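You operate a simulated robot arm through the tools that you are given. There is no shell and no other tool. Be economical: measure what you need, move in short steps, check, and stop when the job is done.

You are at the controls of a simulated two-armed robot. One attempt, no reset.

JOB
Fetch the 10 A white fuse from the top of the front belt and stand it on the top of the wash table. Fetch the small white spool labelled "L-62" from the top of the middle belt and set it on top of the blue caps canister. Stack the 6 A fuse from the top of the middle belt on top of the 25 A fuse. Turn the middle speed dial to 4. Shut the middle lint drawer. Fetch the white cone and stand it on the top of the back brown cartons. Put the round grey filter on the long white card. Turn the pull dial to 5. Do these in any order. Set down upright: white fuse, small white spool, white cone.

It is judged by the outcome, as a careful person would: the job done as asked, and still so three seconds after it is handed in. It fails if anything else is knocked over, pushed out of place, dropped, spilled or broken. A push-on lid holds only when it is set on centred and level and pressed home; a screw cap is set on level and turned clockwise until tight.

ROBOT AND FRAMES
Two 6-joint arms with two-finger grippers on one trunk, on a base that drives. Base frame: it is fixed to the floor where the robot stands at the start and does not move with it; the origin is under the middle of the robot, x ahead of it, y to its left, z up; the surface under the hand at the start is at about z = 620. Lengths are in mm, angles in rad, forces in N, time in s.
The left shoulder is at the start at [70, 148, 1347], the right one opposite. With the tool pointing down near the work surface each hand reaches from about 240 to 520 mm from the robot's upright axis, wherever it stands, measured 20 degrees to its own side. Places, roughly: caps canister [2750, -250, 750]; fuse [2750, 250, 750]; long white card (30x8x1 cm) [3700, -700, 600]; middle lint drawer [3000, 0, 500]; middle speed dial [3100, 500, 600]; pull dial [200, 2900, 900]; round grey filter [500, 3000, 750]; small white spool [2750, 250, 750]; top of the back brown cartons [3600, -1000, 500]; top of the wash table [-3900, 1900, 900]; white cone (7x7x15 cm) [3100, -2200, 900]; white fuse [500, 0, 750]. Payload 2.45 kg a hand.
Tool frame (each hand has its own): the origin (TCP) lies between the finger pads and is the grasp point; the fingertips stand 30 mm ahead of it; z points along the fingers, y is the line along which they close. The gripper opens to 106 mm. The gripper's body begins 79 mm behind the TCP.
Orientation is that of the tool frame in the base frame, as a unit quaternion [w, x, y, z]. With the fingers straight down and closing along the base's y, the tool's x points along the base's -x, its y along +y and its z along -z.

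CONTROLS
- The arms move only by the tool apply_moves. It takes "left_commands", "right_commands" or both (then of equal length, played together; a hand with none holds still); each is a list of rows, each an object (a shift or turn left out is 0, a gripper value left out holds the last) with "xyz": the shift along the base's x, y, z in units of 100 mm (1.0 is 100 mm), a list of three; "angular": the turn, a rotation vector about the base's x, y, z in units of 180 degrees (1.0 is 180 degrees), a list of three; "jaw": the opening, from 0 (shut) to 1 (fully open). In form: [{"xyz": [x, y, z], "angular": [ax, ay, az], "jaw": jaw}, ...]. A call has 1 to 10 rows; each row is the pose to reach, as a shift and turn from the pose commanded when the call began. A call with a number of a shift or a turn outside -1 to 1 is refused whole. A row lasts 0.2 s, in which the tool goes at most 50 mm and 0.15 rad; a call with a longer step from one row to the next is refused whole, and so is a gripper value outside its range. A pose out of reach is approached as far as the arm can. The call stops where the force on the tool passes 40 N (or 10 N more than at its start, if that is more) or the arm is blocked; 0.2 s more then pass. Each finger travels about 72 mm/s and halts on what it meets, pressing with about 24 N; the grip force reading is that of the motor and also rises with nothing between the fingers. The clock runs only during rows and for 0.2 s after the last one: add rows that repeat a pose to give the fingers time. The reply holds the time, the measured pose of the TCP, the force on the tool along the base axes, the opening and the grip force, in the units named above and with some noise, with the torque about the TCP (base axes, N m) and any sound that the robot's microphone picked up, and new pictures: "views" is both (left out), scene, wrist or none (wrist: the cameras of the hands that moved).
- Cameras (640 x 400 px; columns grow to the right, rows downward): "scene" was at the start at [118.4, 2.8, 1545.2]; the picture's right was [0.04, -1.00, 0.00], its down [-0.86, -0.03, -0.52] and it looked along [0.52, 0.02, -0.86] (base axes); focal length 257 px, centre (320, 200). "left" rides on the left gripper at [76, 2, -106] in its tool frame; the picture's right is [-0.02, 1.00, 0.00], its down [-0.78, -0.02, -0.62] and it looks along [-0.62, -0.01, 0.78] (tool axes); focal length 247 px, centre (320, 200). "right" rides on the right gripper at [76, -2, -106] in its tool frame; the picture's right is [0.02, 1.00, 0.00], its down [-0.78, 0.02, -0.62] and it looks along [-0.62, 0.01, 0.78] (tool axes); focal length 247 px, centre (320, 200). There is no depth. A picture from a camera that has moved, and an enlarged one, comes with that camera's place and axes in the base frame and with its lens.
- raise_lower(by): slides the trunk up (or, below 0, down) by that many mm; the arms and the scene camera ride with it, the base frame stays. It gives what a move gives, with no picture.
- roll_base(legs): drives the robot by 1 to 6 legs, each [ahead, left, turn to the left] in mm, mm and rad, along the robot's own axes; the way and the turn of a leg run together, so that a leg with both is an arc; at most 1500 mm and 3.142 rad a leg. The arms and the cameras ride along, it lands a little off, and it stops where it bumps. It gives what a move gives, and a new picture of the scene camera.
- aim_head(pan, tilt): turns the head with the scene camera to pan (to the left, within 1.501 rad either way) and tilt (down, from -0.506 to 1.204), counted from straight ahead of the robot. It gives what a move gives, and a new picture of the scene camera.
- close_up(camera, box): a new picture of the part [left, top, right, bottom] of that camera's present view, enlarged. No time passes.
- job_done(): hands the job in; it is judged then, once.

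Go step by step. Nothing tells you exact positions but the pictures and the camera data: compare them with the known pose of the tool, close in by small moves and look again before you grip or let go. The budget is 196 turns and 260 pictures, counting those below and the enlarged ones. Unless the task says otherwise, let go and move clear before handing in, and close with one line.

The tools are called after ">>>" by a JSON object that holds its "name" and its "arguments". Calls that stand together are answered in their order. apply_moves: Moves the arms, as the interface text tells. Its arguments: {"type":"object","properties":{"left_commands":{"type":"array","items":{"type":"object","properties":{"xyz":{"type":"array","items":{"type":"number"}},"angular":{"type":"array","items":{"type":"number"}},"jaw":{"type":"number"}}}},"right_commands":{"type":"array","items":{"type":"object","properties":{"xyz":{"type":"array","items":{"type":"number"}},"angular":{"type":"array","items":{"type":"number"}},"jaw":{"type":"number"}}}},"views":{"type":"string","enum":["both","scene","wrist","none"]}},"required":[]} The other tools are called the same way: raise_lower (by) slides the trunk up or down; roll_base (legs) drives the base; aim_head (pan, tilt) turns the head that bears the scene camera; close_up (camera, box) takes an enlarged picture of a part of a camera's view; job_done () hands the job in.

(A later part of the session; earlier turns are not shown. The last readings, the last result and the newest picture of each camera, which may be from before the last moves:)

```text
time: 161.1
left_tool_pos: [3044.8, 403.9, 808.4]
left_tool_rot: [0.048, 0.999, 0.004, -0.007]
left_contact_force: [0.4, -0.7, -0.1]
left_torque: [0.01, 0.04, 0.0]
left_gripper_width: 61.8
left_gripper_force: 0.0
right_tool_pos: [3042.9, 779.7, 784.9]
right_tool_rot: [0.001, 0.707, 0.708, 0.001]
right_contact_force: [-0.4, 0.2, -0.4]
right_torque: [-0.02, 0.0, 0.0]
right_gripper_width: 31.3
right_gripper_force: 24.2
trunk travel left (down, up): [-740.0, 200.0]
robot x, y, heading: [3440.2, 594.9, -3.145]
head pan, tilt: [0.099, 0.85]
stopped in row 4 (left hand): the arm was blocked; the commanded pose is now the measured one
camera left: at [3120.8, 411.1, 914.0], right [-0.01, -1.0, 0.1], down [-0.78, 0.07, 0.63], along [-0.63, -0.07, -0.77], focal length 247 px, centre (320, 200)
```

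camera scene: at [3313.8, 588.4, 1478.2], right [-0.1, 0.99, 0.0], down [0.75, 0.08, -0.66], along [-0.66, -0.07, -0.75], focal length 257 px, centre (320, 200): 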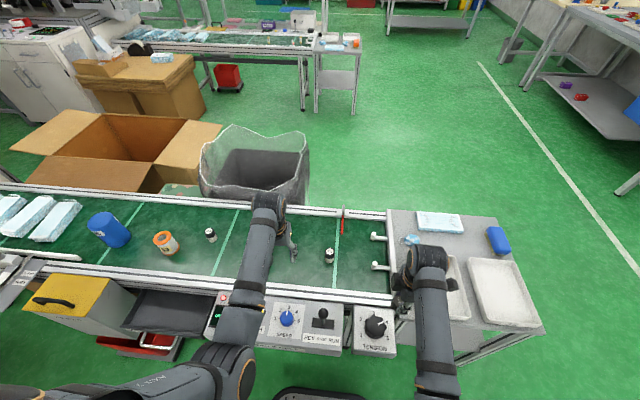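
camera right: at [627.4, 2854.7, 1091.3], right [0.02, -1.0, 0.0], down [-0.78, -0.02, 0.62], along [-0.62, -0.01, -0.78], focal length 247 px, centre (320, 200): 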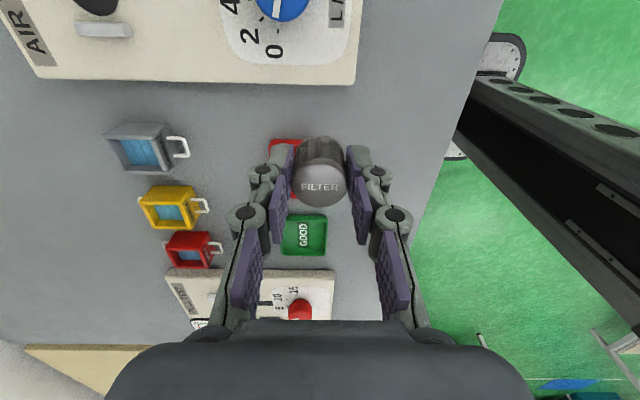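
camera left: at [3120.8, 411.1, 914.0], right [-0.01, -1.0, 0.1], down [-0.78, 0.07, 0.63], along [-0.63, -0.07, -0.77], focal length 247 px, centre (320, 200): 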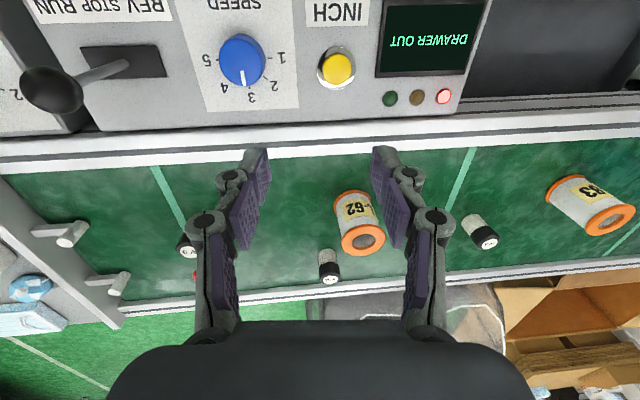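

The display shows "DRAWER OUT" (the open black tray). The arm is at its inner limit; I shift the base back and right a bit, then centre on the dial.

>>> {"name": "roll_base", "arguments": {"legs": [[-65, -35, 0]]}}

>>> {"name": "apply_moves", "arguments": {"left_commands": [{"xyz": [-0.2, 0.1, 0], "angular": [0.03, 0, 0]}, {"xyz": [-0.3, 0.2, 0], "angular": [0.03, 0, 0]}, {"xyz": [-0.35, 0.27, -0.2], "angular": [0.03, 0, 0]}, {"xyz": [-0.35, 0.27, -0.2], "angular": [0.03, 0, 0]}], "views": "wrist"}}

```text
time: 162.1
left_tool_pos: [3108.5, 437.1, 808.0]
left_tool_rot: [0.048, 0.999, 0.004, -0.006]
left_contact_force: [0.9, -0.5, 0.5]
left_torque: [0.0, 0.01, 0.04]
left_gripper_width: 61.6
left_gripper_force: 0.0
right_tool_pos: [3105.6, 814.8, 784.2]
right_tool_rot: [0.0, 0.707, 0.708, 0.0]
right_contact_force: [-0.1, -0.6, -0.7]
right_torque: [-0.03, 0.01, -0.03]
right_gripper_width: 31.1
right_gripper_force: 24.2
trunk travel left (down, up): [-740.0, 200.0]
robot x, y, heading: [3504.9, 634.8, -3.139]
head pan, tilt: [0.099, 0.85]
camera scene: at [3378.1, 623.8, 1478.2], right [-0.1, 0.99, 0.0], down [0.75, 0.08, -0.66], along [-0.66, -0.07, -0.75], focal length 257 px, centre (320, 200)
```

scene: 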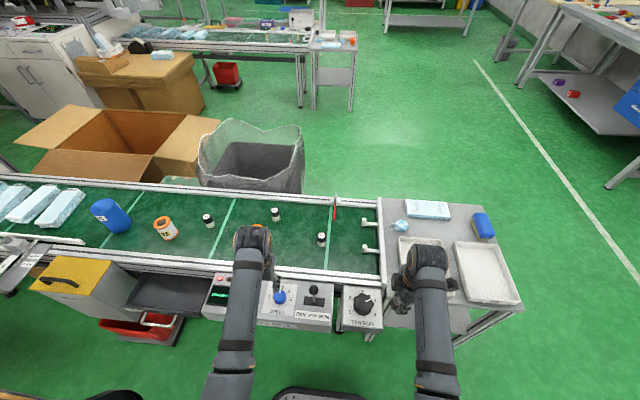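

```text
time: 163.1
left_tool_pos: [3075.3, 465.2, 787.5]
left_tool_rot: [0.0, 1.0, 0.003, -0.006]
left_contact_force: [-0.1, -0.1, -0.3]
left_torque: [0.04, 0.02, 0.01]
left_gripper_width: 61.4
left_gripper_force: 0.1
right_tool_pos: [3105.7, 814.7, 784.2]
right_tool_rot: [0.001, 0.706, 0.708, 0.0]
right_contact_force: [0.5, 0.5, -1.1]
right_torque: [0.03, -0.02, -0.01]
right_gripper_width: 31.1
right_gripper_force: 23.9
trunk travel left (down, up): [-740.0, 200.0]
robot x, y, heading: [3509.1, 632.1, -3.138]
head pan, tilt: [0.099, 0.85]
camera left: at [3151.3, 462.8, 894.4], right [-0.01, -1.0, 0.0], down [-0.78, 0.01, 0.63], along [-0.63, 0.01, -0.78], focal length 247 px, centre (320, 200)
```

left: 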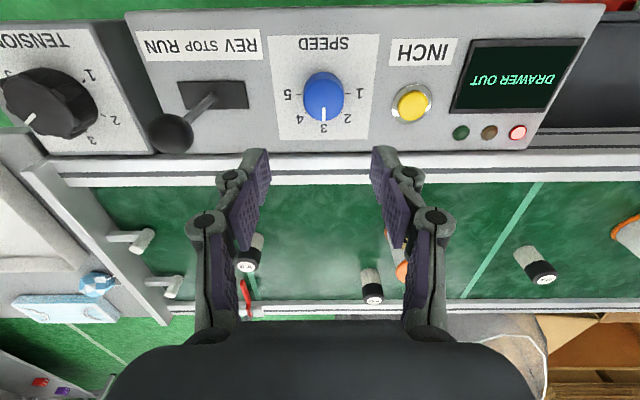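

>>> {"name": "close_up", "arguments": {"camera": "left", "box": [264, 55, 384, 130]}}

```text
5.33 times, centred on (324, 92) of left
camera zoom: at [3151.3, 462.8, 894.4], right [-0.01, -1.0, 0.0], down [-0.78, 0.01, 0.63], along [-0.63, 0.01, -0.78], focal length 1317 px, centre (299, 773)
```

zoom: 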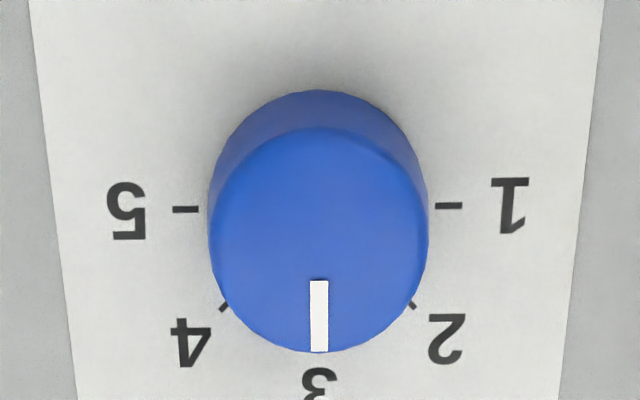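

The pointer is at 3 with 45° spacing, so 45° clockwise is needed. I lower some and triangulate the knob height.

>>> {"name": "apply_moves", "arguments": {"left_commands": [{"xyz": [0, -0.05, -0.3]}, {"xyz": [0, -0.05, -0.65]}, {"xyz": [0, -0.05, -0.65]}], "views": "none"}}

>>> {"name": "close_up", "arguments": {"camera": "left", "box": [240, 50, 400, 150]}}

```text
time: 163.9
left_tool_pos: [3075.8, 460.0, 724.7]
left_tool_rot: [0.0, 1.0, 0.003, -0.006]
left_contact_force: [-0.3, 1.1, -0.2]
left_torque: [-0.01, -0.02, 0.0]
left_gripper_width: 61.6
left_gripper_force: 0.1
right_tool_pos: [3107.0, 815.1, 784.9]
right_tool_rot: [0.0, 0.706, 0.708, 0.0]
right_contact_force: [-0.5, 0.2, 0.5]
right_torque: [0.0, -0.03, 0.0]
right_gripper_width: 31.3
right_gripper_force: 23.9
trunk travel left (down, up): [-740.0, 200.0]
robot x, y, heading: [3503.2, 632.0, -3.145]
head pan, tilt: [0.099, 0.85]
```

```text
4.00 times, centred on (320, 100) of left
camera zoom: at [3151.2, 458.6, 830.5], right [-0.01, -1.0, 0.0], down [-0.78, 0.01, 0.63], along [-0.63, 0.01, -0.78], focal length 988 px, centre (320, 600)
```

zoom: 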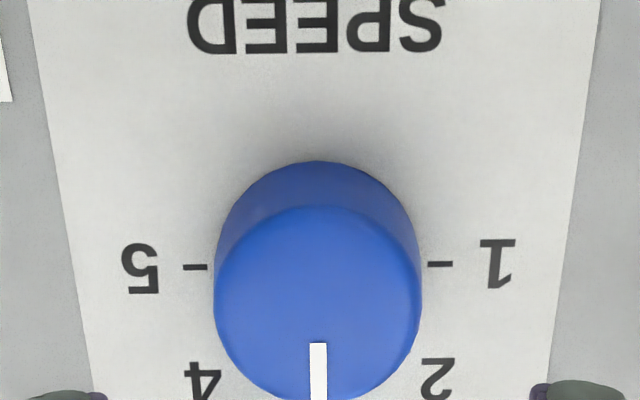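

Face at z≈625, axis (3075.6, 460.5). Lower, grip, and turn −45°.

>>> {"name": "apply_moves", "arguments": {"left_commands": [{"xyz": [0, 0.005, -0.3]}, {"xyz": [0, 0.005, -0.63]}, {"xyz": [0, 0.005, -0.63], "jaw": 0.2}, {"xyz": [0, 0.005, -0.63], "jaw": 0.2}, {"xyz": [0, 0.005, -0.63], "jaw": 0.2}, {"xyz": [0, 0.005, -0.63], "jaw": 0.2}], "views": "none"}}

>>> {"name": "apply_moves", "arguments": {"left_commands": [{"angular": [0, 0, -0.042]}, {"angular": [0, 0, -0.084]}, {"angular": [0, 0, -0.126]}, {"angular": [0, 0, -0.168]}, {"angular": [0, 0, -0.21]}, {"angular": [0, 0, -0.25]}, {"angular": [0, 0, -0.25]}], "views": "wrist"}}

```text
time: 165.3
left_tool_pos: [3075.2, 460.1, 660.9]
left_tool_rot: [-0.001, 1.0, 0.003, -0.005]
left_contact_force: [-1.8, 1.9, -3.0]
left_torque: [0.07, 0.76, 0.0]
left_gripper_width: 40.6
left_gripper_force: 45.1
right_tool_pos: [3104.4, 813.9, 783.4]
right_tool_rot: [0.0, 0.707, 0.707, 0.001]
right_contact_force: [0.0, -0.4, 0.3]
right_torque: [0.02, -0.02, -0.03]
right_gripper_width: 31.4
right_gripper_force: 24.1
trunk travel left (down, up): [-740.0, 200.0]
robot x, y, heading: [3502.9, 634.6, -3.143]
head pan, tilt: [0.099, 0.85]
```

```text
time: 166.9
left_tool_pos: [3075.2, 461.6, 659.7]
left_tool_rot: [-0.003, 0.925, -0.381, -0.004]
left_contact_force: [10.7, 9.5, -3.5]
left_torque: [0.46, -0.09, 0.03]
left_gripper_width: 41.0
left_gripper_force: 45.0
right_tool_pos: [3106.7, 815.3, 785.2]
right_tool_rot: [0.001, 0.706, 0.708, -0.001]
right_contact_force: [0.4, 0.4, 0.3]
right_torque: [-0.01, -0.01, -0.03]
right_gripper_width: 31.6
right_gripper_force: 24.2
trunk travel left (down, up): [-740.0, 200.0]
robot x, y, heading: [3509.5, 630.3, -3.141]
head pan, tilt: [0.099, 0.85]
camera left: at [3128.1, 405.2, 766.2], right [-0.72, -0.7, 0.0], down [-0.54, 0.56, 0.63], along [-0.44, 0.45, -0.78], focal length 247 px, centre (320, 200)
```

left: 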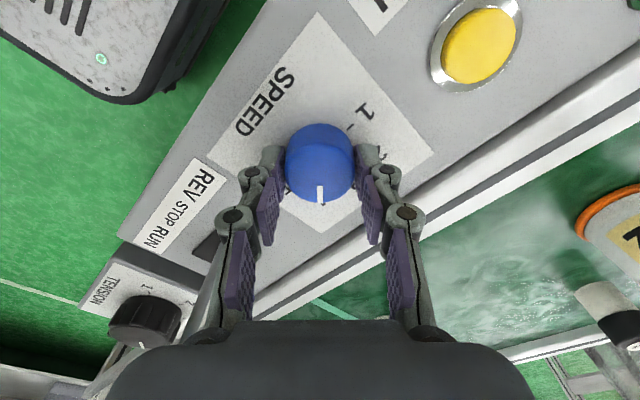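

>>> {"name": "apply_moves", "arguments": {"left_commands": [{"jaw": 0.58}, {"jaw": 0.58}, {"xyz": [0, 0, 0.3], "jaw": 0.58}, {"xyz": [0, 0, 0.7], "angular": [0, 0, 0.047]}, {"xyz": [0, 0, 1.0], "angular": [0, 0, 0.094]}, {"xyz": [0, 0, 1.0], "angular": [0, 0, 0.141]}, {"xyz": [0, 0, 1.0], "angular": [0, 0, 0.188]}, {"xyz": [0, 0, 1.0], "angular": [0, 0, 0.235]}, {"xyz": [0, 0, 1.0], "angular": [0, 0, 0.25]}], "views": "none"}}

>>> {"name": "close_up", "arguments": {"camera": "left", "box": [240, 55, 400, 155]}}

```text
time: 168.9
left_tool_pos: [3072.6, 461.3, 761.0]
left_tool_rot: [-0.001, 1.0, 0.005, -0.007]
left_contact_force: [0.9, -0.2, 0.8]
left_torque: [0.0, 0.03, 0.0]
left_gripper_width: 61.3
left_gripper_force: 0.1
right_tool_pos: [3104.4, 815.9, 784.8]
right_tool_rot: [0.001, 0.706, 0.708, 0.0]
right_contact_force: [-0.2, -0.4, -0.3]
right_torque: [0.03, 0.01, 0.01]
right_gripper_width: 31.3
right_gripper_force: 23.7
trunk travel left (down, up): [-740.0, 200.0]
robot x, y, heading: [3508.5, 633.2, -3.138]
head pan, tilt: [0.099, 0.85]
```

```text
4.00 times, centred on (320, 105) of left
camera zoom: at [3149.0, 459.3, 866.3], right [-0.01, -1.0, 0.0], down [-0.78, 0.01, 0.63], along [-0.63, 0.01, -0.78], focal length 988 px, centre (320, 580)
```

zoom: 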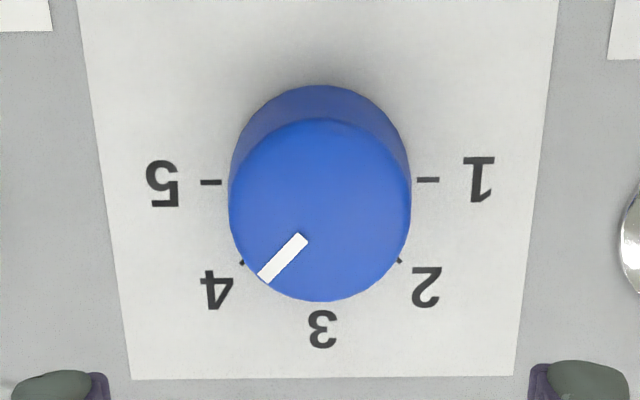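

Dial reads 4. Now for the 6 A fuse: I raise both hands, lower the trunk for longer reach, and move the base closer.

>>> {"name": "apply_moves", "arguments": {"left_commands": [{"xyz": [0, 0, 0.4]}, {"xyz": [0, 0, 0.8]}, {"xyz": [0, 0, 1.0]}], "right_commands": [{"xyz": [0, 0, 0.4]}, {"xyz": [0, 0, 0.8]}, {"xyz": [0, 0, 1.0]}], "views": "none"}}

>>> {"name": "apply_moves", "arguments": {"left_commands": [{"xyz": [-0.3, 0, 0.4]}, {"xyz": [-0.6, 0, 0.8]}, {"xyz": [-0.6, 0, 1.0]}], "right_commands": [{"xyz": [0, 0, 0.4]}, {"xyz": [0, 0, 0.8]}, {"xyz": [0, 0, 1.0]}], "views": "none"}}

>>> {"name": "raise_lower", "arguments": {"by": -220}}

>>> {"name": "roll_base", "arguments": {"legs": [[0, -135, 0], [90, 0, 0]]}}

```text
time: 169.7
left_tool_pos: [3075.1, 455.3, 858.3]
left_tool_rot: [0.007, 1.0, 0.004, -0.004]
left_contact_force: [0.1, 0.3, -0.5]
left_torque: [0.01, -0.02, 0.01]
left_gripper_width: 61.3
left_gripper_force: 0.0
right_tool_pos: [3104.8, 812.2, 868.6]
right_tool_rot: [-0.002, 0.707, 0.708, 0.0]
right_contact_force: [-0.2, -0.3, 0.3]
right_torque: [0.01, -0.05, 0.01]
right_gripper_width: 31.4
right_gripper_force: 24.1
right hand out of reach, approached as far as the arm can: row 3
trunk travel left (down, up): [-740.0, 200.0]
robot x, y, heading: [3504.4, 632.6, -3.139]
head pan, tilt: [0.099, 0.85]
```

```text
time: 170.3
left_tool_pos: [3018.2, 463.7, 892.0]
left_tool_rot: [0.008, 1.0, 0.005, -0.002]
left_contact_force: [-1.0, -0.4, -0.5]
left_torque: [-0.01, -0.04, 0.02]
left_gripper_width: 61.6
left_gripper_force: 0.1
left hand out of reach, approached as far as the arm can: row 1, 2
right_tool_pos: [3107.6, 858.8, 889.0]
right_tool_rot: [-0.077, 0.702, 0.705, 0.065]
right_contact_force: [0.1, 0.5, -0.2]
right_torque: [-0.01, -0.05, -0.03]
right_gripper_width: 31.4
right_gripper_force: 24.1
right hand out of reach, approached as far as the arm can: row 1, 2
trunk travel left (down, up): [-740.0, 200.0]
robot x, y, heading: [3506.5, 632.1, -3.135]
head pan, tilt: [0.099, 0.85]
stopped in row 2 (right hand): the arm was blocked; the commanded pose is now the measured one
```

```text
time: 172.7
left_tool_pos: [3017.6, 463.8, 673.3]
left_tool_rot: [0.008, 1.0, 0.005, -0.003]
left_contact_force: [0.6, 0.2, -0.1]
left_torque: [0.0, -0.02, 0.02]
left_gripper_width: 61.4
left_gripper_force: 0.1
right_tool_pos: [3109.1, 858.7, 669.3]
right_tool_rot: [-0.078, 0.701, 0.706, 0.064]
right_contact_force: [-0.7, -0.3, -0.6]
right_torque: [0.04, -0.02, 0.01]
right_gripper_width: 31.0
right_gripper_force: 23.8
trunk travel left (down, up): [-520.0, 420.0]
robot x, y, heading: [3508.0, 633.4, -3.14]
head pan, tilt: [0.099, 0.85]
```

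```text
time: 174.7
left_tool_pos: [2926.6, 599.6, 671.0]
left_tool_rot: [0.007, 1.0, 0.004, -0.002]
left_contact_force: [-1.3, -1.2, -0.2]
left_torque: [-0.03, -0.03, 0.04]
left_gripper_width: 61.4
left_gripper_force: 0.1
right_tool_pos: [3017.1, 994.0, 669.0]
right_tool_rot: [-0.078, 0.703, 0.704, 0.067]
right_contact_force: [0.8, 0.2, 0.4]
right_torque: [-0.01, -0.01, -0.01]
right_gripper_width: 31.4
right_gripper_force: 23.9
trunk travel left (down, up): [-520.0, 420.0]
robot x, y, heading: [3414.6, 766.4, 3.142]
head pan, tilt: [0.099, 0.85]
camera scene: at [3285.4, 759.5, 1258.0], right [-0.1, 1.0, 0.0], down [0.75, 0.07, -0.66], along [-0.66, -0.07, -0.75], focal length 257 px, centre (320, 200)
```

scene: 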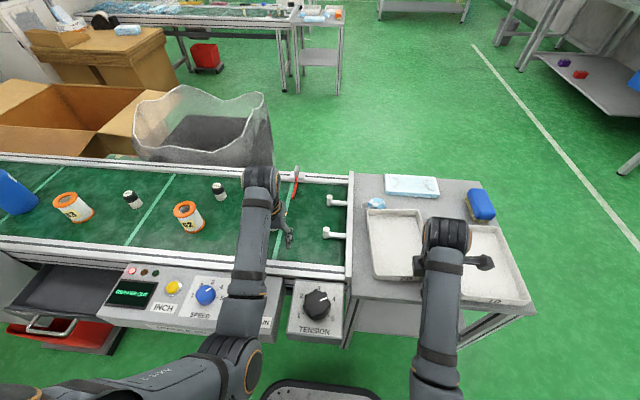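

The hands ended lower than intended; I check that nothing was touched (lever, trays).

>>> {"name": "close_up", "arguments": {"camera": "left", "box": [0, 0, 640, 400]}}

>>> {"name": "close_up", "arguments": {"camera": "right", "box": [0, 0, 640, 400]}}

```text
1.00 times, centred on (320, 200) of left (not enlarged: the box is as wide or as high as the picture)
camera zoom: at [3001.1, 600.2, 778.1], right [-0.01, -1.0, 0.01], down [-0.78, 0.02, 0.62], along [-0.62, 0.0, -0.78], focal length 247 px, centre (320, 200)
```

zoom: 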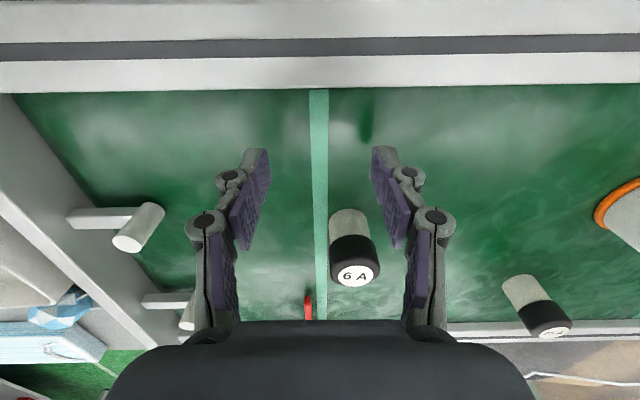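

```text
1.00 times, centred on (320, 200) of right (not enlarged: the box is as wide or as high as the picture)
camera zoom: at [3017.0, 1047.8, 788.2], right [1.0, 0.03, -0.01], down [0.03, -0.89, 0.45], along [0.0, -0.45, -0.89], focal length 247 px, centre (320, 200)
```

zoom: 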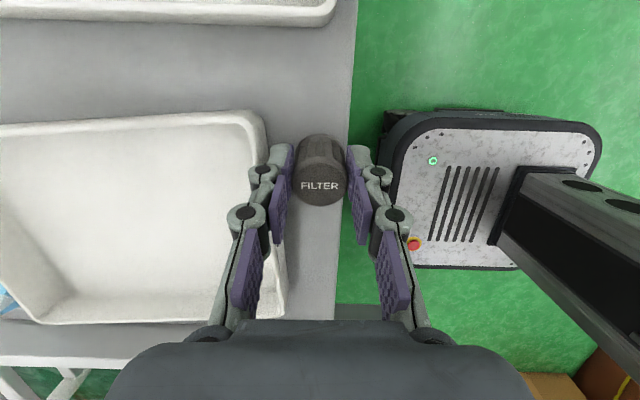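

Nothing was touched; the 6 A fuse is at about (2861, 575). I raise both hands, straighten the right, and put the left over the fuse.

>>> {"name": "apply_moves", "arguments": {"left_commands": [{"xyz": [0, 0, 0.4]}, {"xyz": [0, -0.1, 0.6]}, {"xyz": [-0.3, -0.25, 0.6]}, {"xyz": [-0.65, -0.25, 0.6]}, {"xyz": [-0.65, -0.25, 0.6]}], "right_commands": [{"xyz": [0, 0, 0.4]}, {"xyz": [0, 0, 0.8], "angular": [-0.03, 0, 0]}, {"xyz": [0, 0, 0.8], "angular": [-0.065, 0, 0]}, {"xyz": [0, 0, 0.8], "angular": [-0.065, 0, 0]}, {"xyz": [0, 0, 0.8], "angular": [-0.065, 0, 0]}], "views": "wrist"}}

```text
time: 175.2
left_tool_pos: [2912.7, 603.8, 677.4]
left_tool_rot: [0.014, 1.0, 0.008, -0.004]
left_contact_force: [-0.3, 0.6, 0.4]
left_torque: [0.02, 0.01, -0.01]
left_gripper_width: 61.5
left_gripper_force: 0.1
left hand out of reach, approached as far as the arm can: row 1, 2
right_tool_pos: [3027.2, 1039.2, 709.5]
right_tool_rot: [-0.154, 0.69, 0.697, 0.12]
right_contact_force: [-0.2, -0.1, -0.1]
right_torque: [0.0, 0.0, -0.03]
right_gripper_width: 31.3
right_gripper_force: 24.0
right hand out of reach, approached as far as the arm can: row 1, 2
trunk travel left (down, up): [-520.0, 420.0]
robot x, y, heading: [3413.0, 764.2, 3.143]
head pan, tilt: [0.099, 0.85]
stopped in row 2 (right hand): the arm was blocked; the commanded pose is now the measured one
camera right: at [3031.1, 1070.1, 835.8], right [1.0, 0.04, -0.04], down [0.05, -0.96, 0.28], along [-0.02, -0.28, -0.96], focal length 247 px, centre (320, 200)
camera left: at [2988.8, 605.4, 785.1], right [-0.01, -1.0, 0.03], down [-0.78, 0.02, 0.63], along [-0.63, -0.02, -0.78], focal length 247 px, centre (320, 200)
```

right: 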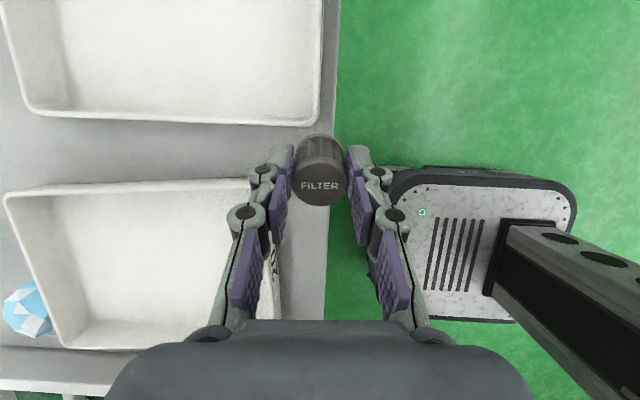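
left: 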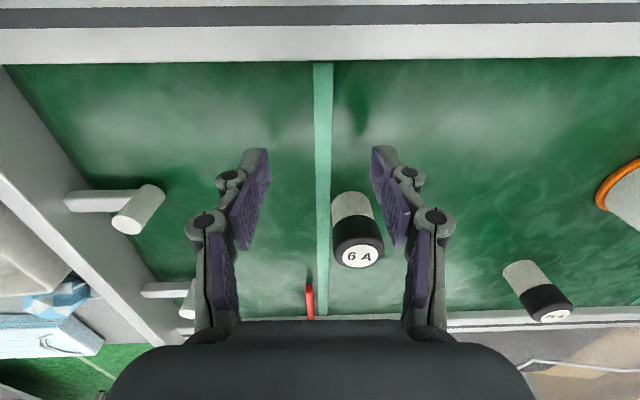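

Vertical travel is limited at this low trunk; I raise the trunk 110 and continue.

>>> {"name": "raise_lower", "arguments": {"by": 110}}

>>> {"name": "apply_moves", "arguments": {"left_commands": [{"xyz": [-0.2, -0.15, -0.3], "angular": [0.005, 0, 0]}, {"xyz": [-0.5, -0.28, -0.5], "angular": [0.009, 0, 0]}, {"xyz": [-0.52, -0.28, -0.7], "angular": [0.009, 0, 0]}, {"xyz": [-0.52, -0.28, -0.7], "angular": [0.009, 0, 0]}], "right_commands": [{"angular": [-0.03, 0, 0]}, {"angular": [-0.06, 0, 0]}, {"angular": [-0.1, 0, 0]}, {"angular": [-0.12, 0, 0]}], "views": "wrist"}}

```text
time: 176.6
left_tool_pos: [2913.1, 604.1, 789.4]
left_tool_rot: [0.013, 1.0, 0.007, -0.002]
left_contact_force: [0.4, 0.6, 0.4]
left_torque: [0.02, 0.0, 0.04]
left_gripper_width: 61.2
left_gripper_force: 0.0
right_tool_pos: [3027.4, 1039.2, 817.8]
right_tool_rot: [-0.155, 0.69, 0.697, 0.119]
right_contact_force: [0.5, -0.6, 0.1]
right_torque: [0.01, 0.03, -0.01]
right_gripper_width: 31.4
right_gripper_force: 24.1
trunk travel left (down, up): [-630.0, 310.0]
robot x, y, heading: [3415.5, 763.6, 3.14]
head pan, tilt: [0.099, 0.85]
```

```text
time: 177.6
left_tool_pos: [2861.5, 574.8, 717.3]
left_tool_rot: [-0.002, 1.0, 0.007, -0.004]
left_contact_force: [-0.3, 0.1, 0.3]
left_torque: [0.01, -0.04, 0.02]
left_gripper_width: 61.5
left_gripper_force: 0.0
right_tool_pos: [3032.5, 1050.7, 813.8]
right_tool_rot: [-0.022, 0.707, 0.707, -0.016]
right_contact_force: [-0.6, -0.9, 0.7]
right_torque: [0.08, -0.02, -0.02]
right_gripper_width: 31.5
right_gripper_force: 24.1
right hand out of reach, approached as far as the arm can: row 1, 2, 3, 4
trunk travel left (down, up): [-630.0, 310.0]
robot x, y, heading: [3414.1, 772.8, 3.14]
head pan, tilt: [0.099, 0.85]
camera right: at [3035.9, 1125.7, 920.9], right [1.0, 0.02, -0.05], down [0.05, -0.79, 0.61], along [-0.03, -0.61, -0.79], focal length 247 px, centre (320, 200)
camera left: at [2937.3, 573.3, 823.4], right [-0.01, -1.0, 0.0], down [-0.78, 0.0, 0.63], along [-0.63, 0.01, -0.78], focal length 247 px, centre (320, 200)
```

right: 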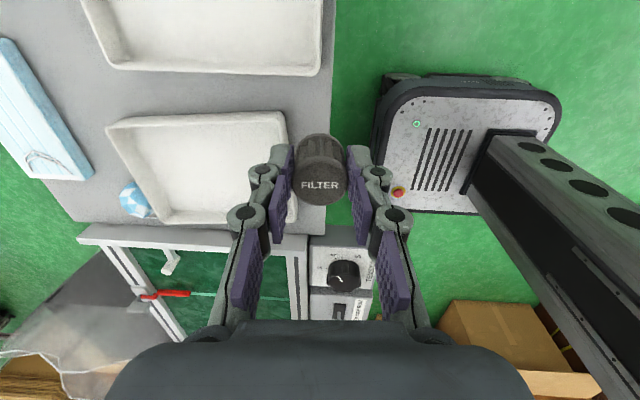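
left: 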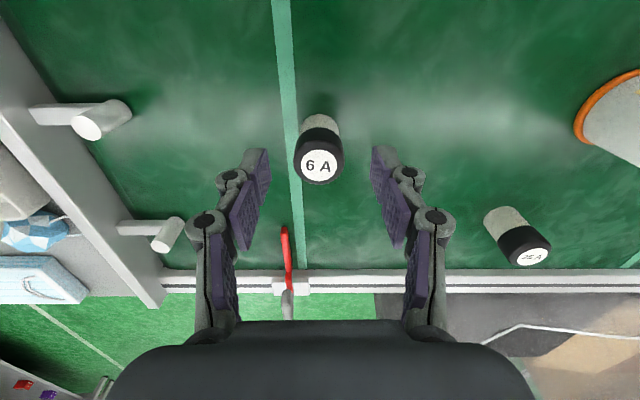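

Centred over 6 A. Lower and grip.

>>> {"name": "apply_moves", "arguments": {"left_commands": [{"xyz": [-0.01, 0, -0.3]}, {"xyz": [-0.01, 0, -0.55]}, {"xyz": [-0.01, 0, -0.55], "jaw": 0.1}, {"xyz": [-0.01, 0, -0.55], "jaw": 0.1}, {"xyz": [-0.01, 0, -0.55], "jaw": 0.1}, {"xyz": [-0.01, 0, -0.55], "jaw": 0.1}], "views": "wrist"}}

```text
time: 179.0
left_tool_pos: [2860.3, 574.1, 661.9]
left_tool_rot: [0.0, 1.0, 0.007, -0.002]
left_contact_force: [0.9, 0.2, -0.2]
left_torque: [-0.02, -0.01, 0.01]
left_gripper_width: 34.6
left_gripper_force: 24.9
right_tool_pos: [3032.3, 1050.9, 813.4]
right_tool_rot: [-0.021, 0.706, 0.707, -0.017]
right_contact_force: [-0.7, 0.9, -0.2]
right_torque: [0.01, 0.01, 0.02]
right_gripper_width: 31.4
right_gripper_force: 24.0
trunk travel left (down, up): [-630.0, 310.0]
robot x, y, heading: [3414.0, 766.1, 3.139]
head pan, tilt: [0.099, 0.85]
camera left: at [2935.7, 573.4, 769.2], right [-0.01, -1.0, 0.0], down [-0.78, 0.01, 0.63], along [-0.63, 0.01, -0.78], focal length 247 px, centre (320, 200)
```

left: 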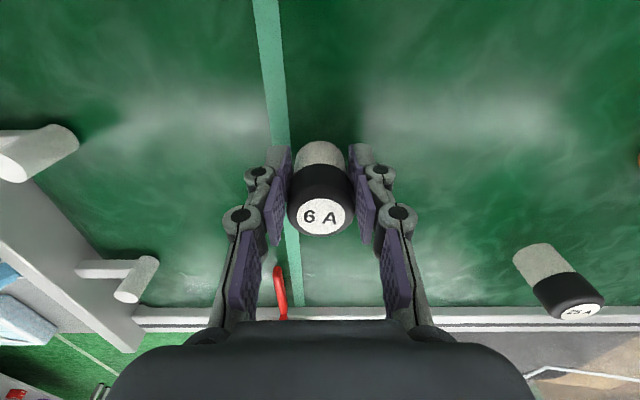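

Gripped on the cap. I lift, then shift the base toward the 25 A fuse.

>>> {"name": "apply_moves", "arguments": {"left_commands": [{"xyz": [0, 0, 0.4]}, {"xyz": [0, 0, 0.8]}, {"xyz": [0, 0, 0.9]}, {"xyz": [0, 0, 0.9]}], "views": "none"}}

>>> {"name": "roll_base", "arguments": {"legs": [[0, 185, 0], [60, 0, 0]]}}

>>> {"name": "close_up", "arguments": {"camera": "left", "box": [0, 0, 640, 400]}}

```text
time: 180.0
left_tool_pos: [2861.3, 576.9, 753.6]
left_tool_rot: [0.001, 1.0, 0.007, -0.003]
left_contact_force: [-0.6, -0.6, -0.4]
left_torque: [0.02, 0.02, 0.0]
left_gripper_width: 34.5
left_gripper_force: 23.5
right_tool_pos: [3032.3, 1052.3, 814.0]
right_tool_rot: [-0.022, 0.706, 0.708, -0.017]
right_contact_force: [0.0, -0.5, -0.1]
right_torque: [0.01, -0.02, -0.01]
right_gripper_width: 31.3
right_gripper_force: 24.0
trunk travel left (down, up): [-630.0, 310.0]
robot x, y, heading: [3411.9, 769.7, 3.141]
head pan, tilt: [0.099, 0.85]
```

```text
time: 182.1
left_tool_pos: [2801.7, 390.5, 751.8]
left_tool_rot: [0.0, 1.0, 0.008, -0.003]
left_contact_force: [0.2, 0.2, -0.6]
left_torque: [0.01, -0.01, 0.01]
left_gripper_width: 34.3
left_gripper_force: 23.6
right_tool_pos: [2971.8, 868.0, 813.1]
right_tool_rot: [-0.022, 0.705, 0.709, -0.016]
right_contact_force: [-0.1, 0.2, 0.3]
right_torque: [0.0, -0.03, -0.04]
right_gripper_width: 31.2
right_gripper_force: 24.3
trunk travel left (down, up): [-630.0, 310.0]
robot x, y, heading: [3354.8, 584.2, -3.138]
head pan, tilt: [0.099, 0.85]
camera scene: at [3226.2, 574.9, 1368.1], right [-0.1, 0.99, 0.0], down [0.75, 0.08, -0.66], along [-0.66, -0.07, -0.75], focal length 257 px, centre (320, 200)
```

scene: 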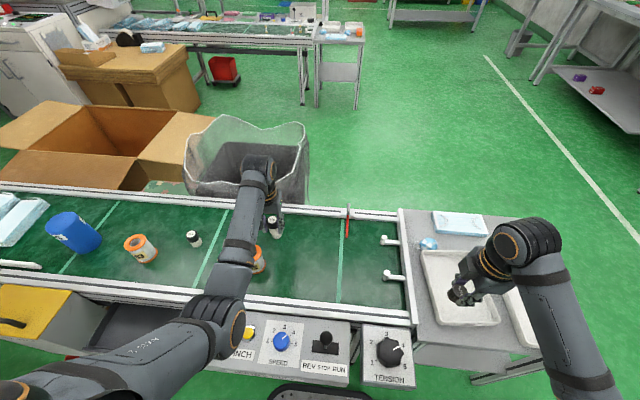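

```text
1.00 times, centred on (320, 200) of left (not enlarged: the box is as wide or as high as the picture)
camera zoom: at [2876.6, 389.0, 859.1], right [-0.01, -1.0, 0.0], down [-0.78, 0.0, 0.63], along [-0.63, 0.0, -0.78], focal length 247 px, centre (320, 200)
```

zoom: 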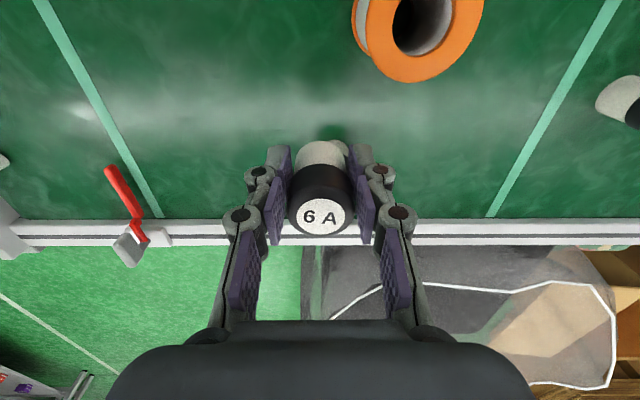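

I need precise relative placement of the held 6 A over the 25 A; I take close-ups from both cameras.

>>> {"name": "close_up", "arguments": {"camera": "scene", "box": [240, 200, 304, 240]}}

>>> {"name": "close_up", "arguments": {"camera": "left", "box": [256, 120, 384, 240]}}

```text
10.00 times, centred on (272, 220) of scene
camera zoom: at [3226.2, 574.9, 1368.1], right [-0.1, 0.99, 0.0], down [0.75, 0.08, -0.66], along [-0.66, -0.07, -0.75], focal length 2568 px, centre (800, 0)
```

zoom: 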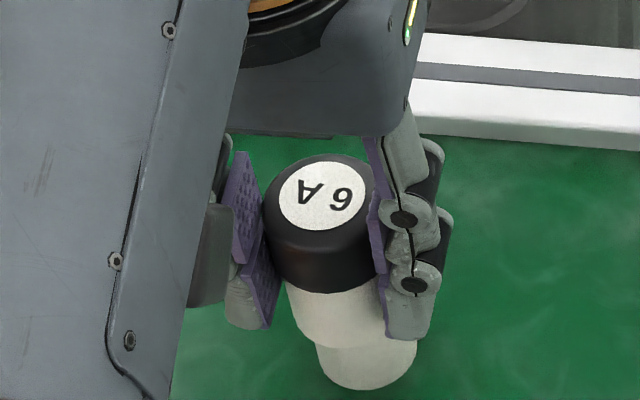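

```text
3.33 times, centred on (320, 180) of left
camera zoom: at [2876.6, 389.0, 859.1], right [-0.01, -1.0, 0.0], down [-0.78, 0.0, 0.63], along [-0.63, 0.0, -0.78], focal length 823 px, centre (320, 267)
```

zoom: 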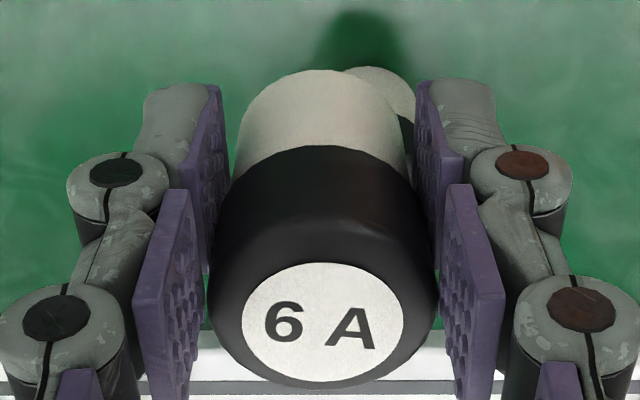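

The held 6 A is centred about 10 mm beyond the TCP; 25 A is at about (2749, 374.5). I move over it.

>>> {"name": "apply_moves", "arguments": {"left_commands": [{"xyz": [-0.2, -0.07, 0]}, {"xyz": [-0.42, -0.14, 0]}, {"xyz": [-0.42, -0.14, -0.18]}, {"xyz": [-0.42, -0.14, -0.22]}, {"xyz": [-0.42, -0.14, -0.22]}], "views": "none"}}

>>> {"name": "close_up", "arguments": {"camera": "scene", "box": [224, 180, 304, 240]}}

>>> {"name": "close_up", "arguments": {"camera": "left", "box": [256, 120, 384, 240]}}

```text
time: 183.3
left_tool_pos: [2758.5, 376.8, 730.1]
left_tool_rot: [0.0, 1.0, 0.008, -0.004]
left_contact_force: [-0.5, -0.1, -0.5]
left_torque: [0.0, -0.03, -0.01]
left_gripper_width: 34.5
left_gripper_force: 24.2
right_tool_pos: [2972.1, 867.5, 815.0]
right_tool_rot: [-0.022, 0.706, 0.708, -0.017]
right_contact_force: [0.1, -0.7, 0.1]
right_torque: [-0.04, -0.02, 0.0]
right_gripper_width: 31.4
right_gripper_force: 23.9
trunk travel left (down, up): [-630.0, 310.0]
robot x, y, heading: [3357.4, 584.1, -3.143]
head pan, tilt: [0.099, 0.85]
```

```text
6.67 times, centred on (264, 210) of scene
camera zoom: at [3227.4, 575.4, 1368.2], right [-0.1, 0.99, 0.0], down [0.75, 0.08, -0.66], along [-0.66, -0.07, -0.75], focal length 1712 px, centre (693, 133)
```

zoom: 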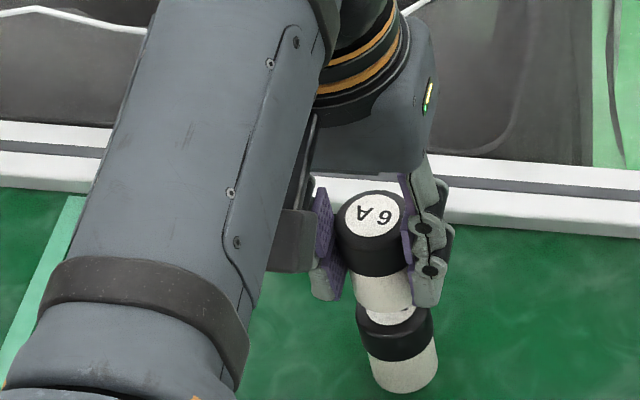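

```text
3.33 times, centred on (320, 180) of left
camera zoom: at [2834.1, 375.3, 837.9], right [-0.01, -1.0, 0.0], down [-0.78, 0.0, 0.63], along [-0.63, 0.0, -0.78], focal length 823 px, centre (320, 267)
```

zoom: 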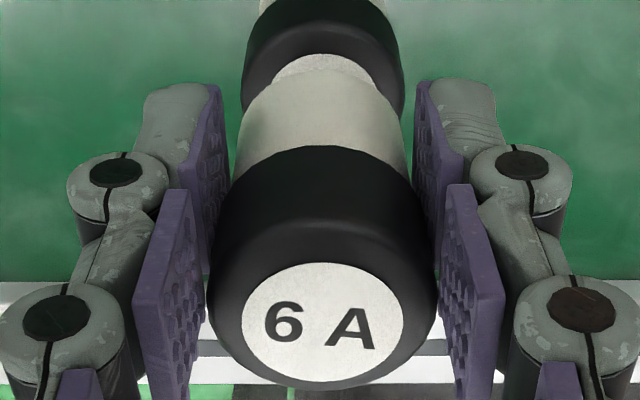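

Well aligned (within ~2 mm). I lower slowly until contact and release.

>>> {"name": "apply_moves", "arguments": {"left_commands": [{"xyz": [0, 0, -0.05]}, {"xyz": [0, 0, -0.08]}, {"xyz": [0, 0, -0.1]}, {"xyz": [0, 0, -0.12]}, {"xyz": [0, 0, -0.14]}, {"xyz": [0, 0, -0.16]}], "views": "wrist"}}

```text
time: 184.7
left_tool_pos: [2759.3, 377.2, 716.4]
left_tool_rot: [0.0, 1.0, 0.008, -0.003]
left_contact_force: [0.2, -0.6, 5.4]
left_torque: [-0.06, 0.01, 0.0]
left_gripper_width: 34.5
left_gripper_force: 23.6
right_tool_pos: [2972.5, 866.4, 814.1]
right_tool_rot: [-0.023, 0.705, 0.708, -0.017]
right_contact_force: [0.2, -0.4, 0.0]
right_torque: [0.02, 0.02, -0.02]
right_gripper_width: 31.1
right_gripper_force: 23.9
trunk travel left (down, up): [-630.0, 310.0]
robot x, y, heading: [3355.0, 580.5, -3.14]
head pan, tilt: [0.099, 0.85]
camera left: at [2836.2, 375.7, 822.6], right [-0.01, -1.0, 0.0], down [-0.78, 0.0, 0.63], along [-0.63, 0.0, -0.78], focal length 247 px, centre (320, 200)
```

left: 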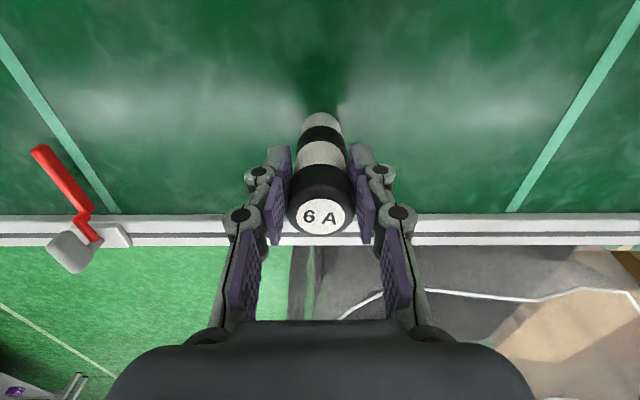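

Contact made. Release and rise straight up.

>>> {"name": "apply_moves", "arguments": {"left_commands": [{"jaw": 0.38}, {"jaw": 0.5}, {"jaw": 0.58}, {"jaw": 0.58}, {"xyz": [0, 0, 0.2]}, {"xyz": [0, 0, 0.5]}, {"xyz": [0.2, 0, 0.6]}, {"xyz": [0.2, 0, 0.6]}], "views": "wrist"}}

>>> {"name": "close_up", "arguments": {"camera": "scene", "box": [224, 180, 304, 240]}}

```text
time: 186.5
left_tool_pos: [2779.3, 378.0, 775.7]
left_tool_rot: [0.0, 1.0, 0.007, -0.002]
left_contact_force: [-0.3, 0.7, 0.4]
left_torque: [0.04, 0.01, 0.01]
left_gripper_width: 61.5
left_gripper_force: 0.0
right_tool_pos: [2972.4, 866.3, 813.7]
right_tool_rot: [-0.022, 0.705, 0.708, -0.017]
right_contact_force: [-0.6, -0.4, -0.1]
right_torque: [0.01, 0.01, 0.01]
right_gripper_width: 31.4
right_gripper_force: 24.4
trunk travel left (down, up): [-630.0, 310.0]
robot x, y, heading: [3355.4, 578.0, -3.14]
head pan, tilt: [0.099, 0.85]
camera left: at [2855.2, 375.8, 881.6], right [-0.01, -1.0, 0.0], down [-0.78, 0.0, 0.63], along [-0.63, 0.0, -0.78], focal length 247 px, centre (320, 200)
```

left: 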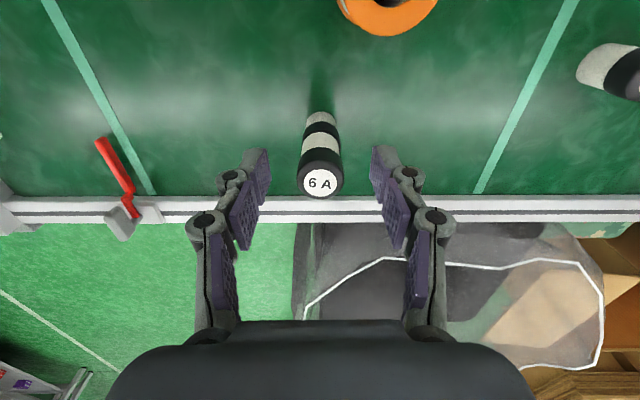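

```text
6.67 times, centred on (264, 210) of scene
camera zoom: at [3226.9, 575.5, 1368.1], right [-0.1, 0.99, 0.0], down [0.75, 0.08, -0.66], along [-0.66, -0.07, -0.75], focal length 1712 px, centre (693, 133)
```

zoom: 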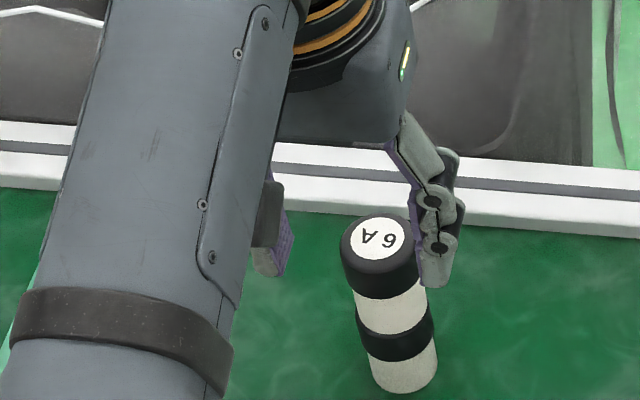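

The stack stands. Next the L-62 spool near (2891, 335): move over it and look.

>>> {"name": "apply_moves", "arguments": {"left_commands": [{"xyz": [0.4, 0, 0], "jaw": 0.8}, {"xyz": [0.75, -0.2, 0]}, {"xyz": [1.0, -0.4, 0]}, {"xyz": [1.0, -0.42, 0]}, {"xyz": [1.0, -0.42, 0]}], "views": "wrist"}}

```text
time: 187.7
left_tool_pos: [2880.9, 334.6, 773.9]
left_tool_rot: [-0.001, 1.0, 0.008, -0.004]
left_contact_force: [0.4, -0.2, 0.0]
left_torque: [-0.01, 0.0, -0.02]
left_gripper_width: 84.8
left_gripper_force: 0.1
right_tool_pos: [2972.8, 867.0, 812.3]
right_tool_rot: [-0.023, 0.706, 0.708, -0.017]
right_contact_force: [-0.1, 0.1, -1.1]
right_torque: [0.02, -0.01, -0.04]
right_gripper_width: 31.2
right_gripper_force: 24.4
trunk travel left (down, up): [-630.0, 310.0]
robot x, y, heading: [3354.5, 584.7, -3.14]
head pan, tilt: [0.099, 0.85]
camera left: at [2956.3, 333.3, 880.0], right [-0.01, -1.0, 0.0], down [-0.78, 0.0, 0.63], along [-0.63, 0.0, -0.78], focal length 247 px, centre (320, 200)
```

left: 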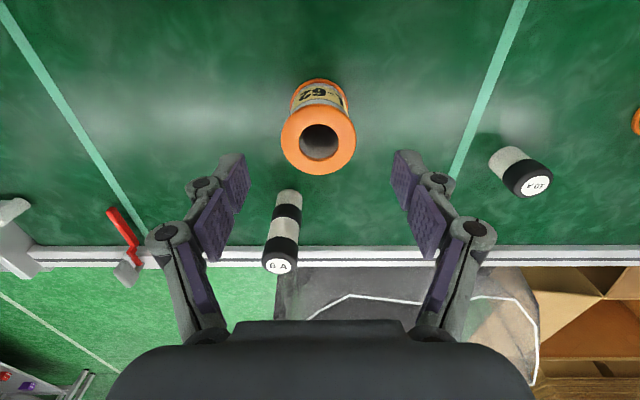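

Spool centred at about (2876, 333). I lower around it and grip.

>>> {"name": "apply_moves", "arguments": {"left_commands": [{"xyz": [-0.04, -0.01, -0.4]}, {"xyz": [-0.04, -0.01, -0.75]}, {"xyz": [-0.04, -0.01, -1.0]}, {"xyz": [-0.04, -0.01, -1.0]}], "views": "wrist"}}

```text
time: 188.7
left_tool_pos: [2877.1, 333.3, 674.9]
left_tool_rot: [0.0, 1.0, 0.007, -0.004]
left_contact_force: [-0.8, -0.4, 0.0]
left_torque: [-0.01, 0.02, -0.02]
left_gripper_width: 84.9
left_gripper_force: 0.1
right_tool_pos: [2972.3, 865.8, 813.6]
right_tool_rot: [-0.022, 0.706, 0.708, -0.017]
right_contact_force: [0.5, 0.7, -0.4]
right_torque: [0.02, -0.01, 0.0]
right_gripper_width: 31.5
right_gripper_force: 24.3
trunk travel left (down, up): [-630.0, 310.0]
robot x, y, heading: [3354.5, 583.4, -3.14]
head pan, tilt: [0.099, 0.85]
camera left: at [2953.0, 331.6, 781.4], right [-0.01, -1.0, 0.0], down [-0.78, 0.0, 0.63], along [-0.63, 0.0, -0.78], focal length 247 px, centre (320, 200)
```

left: 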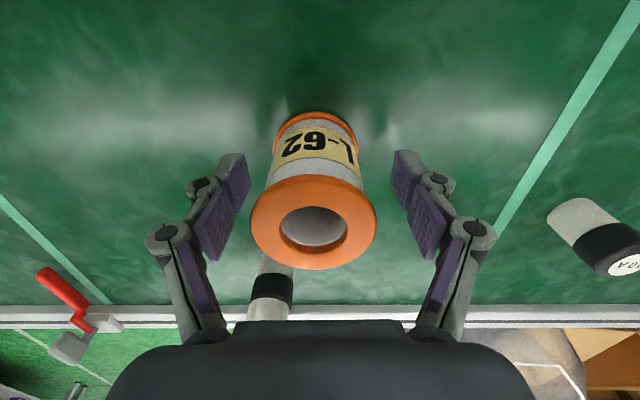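

Good. Lower slightly and close.

>>> {"name": "apply_moves", "arguments": {"left_commands": [{"xyz": [-0.02, 0.01, -0.07], "jaw": 0.6}, {"xyz": [-0.02, 0.01, -0.07], "jaw": 0.3}, {"xyz": [-0.02, 0.01, -0.07], "jaw": 0.3}, {"xyz": [-0.02, 0.01, -0.07], "jaw": 0.3}, {"xyz": [-0.02, 0.01, -0.07], "jaw": 0.3}], "views": "wrist"}}

```text
time: 189.9
left_tool_pos: [2874.7, 334.0, 668.8]
left_tool_rot: [0.001, 1.0, 0.007, -0.004]
left_contact_force: [-2.2, 1.5, 2.8]
left_torque: [0.16, -0.04, 0.05]
left_gripper_width: 58.8
left_gripper_force: 23.7
right_tool_pos: [2972.1, 867.8, 813.9]
right_tool_rot: [-0.022, 0.706, 0.708, -0.017]
right_contact_force: [0.2, 0.2, -0.3]
right_torque: [0.03, -0.03, -0.02]
right_gripper_width: 31.2
right_gripper_force: 23.5
trunk travel left (down, up): [-630.0, 310.0]
robot x, y, heading: [3355.6, 584.8, -3.141]
head pan, tilt: [0.099, 0.85]
camera left: at [2950.6, 333.1, 774.7], right [-0.01, -1.0, 0.0], down [-0.78, 0.0, 0.63], along [-0.63, 0.0, -0.78], focal length 247 px, centre (320, 200)
```

left: 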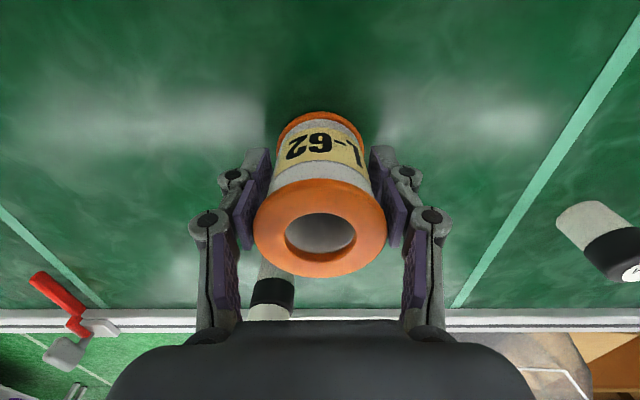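

Spool gripped (58.8 mm). I lift it, raise the trunk 60, back off, and strafe toward the caps canister.

>>> {"name": "apply_moves", "arguments": {"left_commands": [{"xyz": [0, 0, 0.4]}, {"xyz": [0, 0, 0.8]}, {"xyz": [0, 0, 0.8]}], "views": "none"}}

>>> {"name": "raise_lower", "arguments": {"by": 60}}

>>> {"name": "roll_base", "arguments": {"legs": [[-70, 0, 0], [0, 620, 0]]}}

>>> {"name": "close_up", "arguments": {"camera": "left", "box": [0, 0, 640, 400]}}

```text
time: 190.7
left_tool_pos: [2873.3, 333.8, 749.1]
left_tool_rot: [0.0, 1.0, 0.008, -0.002]
left_contact_force: [0.0, 1.1, -1.9]
left_torque: [-0.02, -0.01, 0.05]
left_gripper_width: 59.1
left_gripper_force: 23.7
right_tool_pos: [2972.2, 867.1, 814.3]
right_tool_rot: [-0.022, 0.705, 0.708, -0.016]
right_contact_force: [0.5, -1.2, -0.5]
right_torque: [0.0, 0.01, 0.01]
right_gripper_width: 31.5
right_gripper_force: 24.1
trunk travel left (down, up): [-630.0, 310.0]
robot x, y, heading: [3355.7, 582.9, -3.138]
head pan, tilt: [0.099, 0.85]
```

```text
time: 191.7
left_tool_pos: [2873.3, 334.8, 808.5]
left_tool_rot: [-0.001, 1.0, 0.008, -0.002]
left_contact_force: [-0.4, 1.1, -1.3]
left_torque: [0.03, -0.02, -0.02]
left_gripper_width: 59.2
left_gripper_force: 23.8
right_tool_pos: [2972.2, 866.4, 873.1]
right_tool_rot: [-0.022, 0.705, 0.708, -0.016]
right_contact_force: [-0.3, -0.9, -0.6]
right_torque: [-0.01, -0.01, -0.02]
right_gripper_width: 31.1
right_gripper_force: 24.0
trunk travel left (down, up): [-690.0, 250.0]
robot x, y, heading: [3356.9, 584.0, -3.137]
head pan, tilt: [0.099, 0.85]
```

```text
time: 195.8
left_tool_pos: [2942.0, -270.4, 807.4]
left_tool_rot: [-0.001, 1.0, 0.004, -0.002]
left_contact_force: [-0.5, 0.4, -1.4]
left_torque: [-0.03, 0.01, 0.01]
left_gripper_width: 59.0
left_gripper_force: 24.5
right_tool_pos: [3043.9, 260.8, 873.7]
right_tool_rot: [-0.022, 0.707, 0.707, -0.016]
right_contact_force: [0.2, 0.3, -0.5]
right_torque: [0.03, -0.03, 0.05]
right_gripper_width: 31.2
right_gripper_force: 24.0
trunk travel left (down, up): [-690.0, 250.0]
robot x, y, heading: [3427.7, -29.7, 3.136]
head pan, tilt: [0.099, 0.85]
camera scene: at [3297.8, -32.5, 1428.1], right [-0.1, 1.0, 0.0], down [0.75, 0.07, -0.66], along [-0.66, -0.06, -0.75], focal length 257 px, centre (320, 200)
```

scene: 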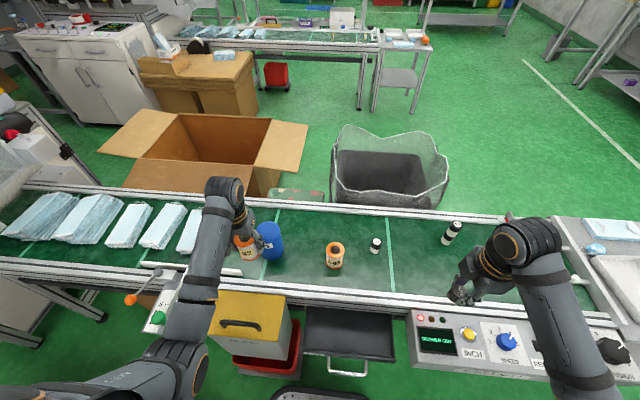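

```text
1.00 times, centred on (320, 200) of left (not enlarged: the box is as wide or as high as the picture)
camera zoom: at [3017.8, -272.9, 915.1], right [-0.01, -1.0, 0.0], down [-0.78, 0.01, 0.63], along [-0.63, 0.01, -0.78], focal length 247 px, centre (320, 200)
```

zoom: 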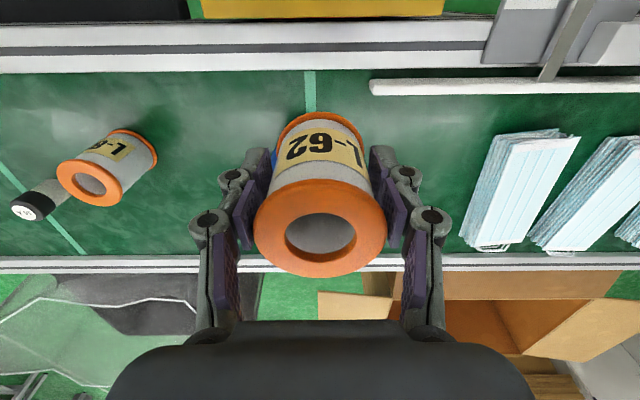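

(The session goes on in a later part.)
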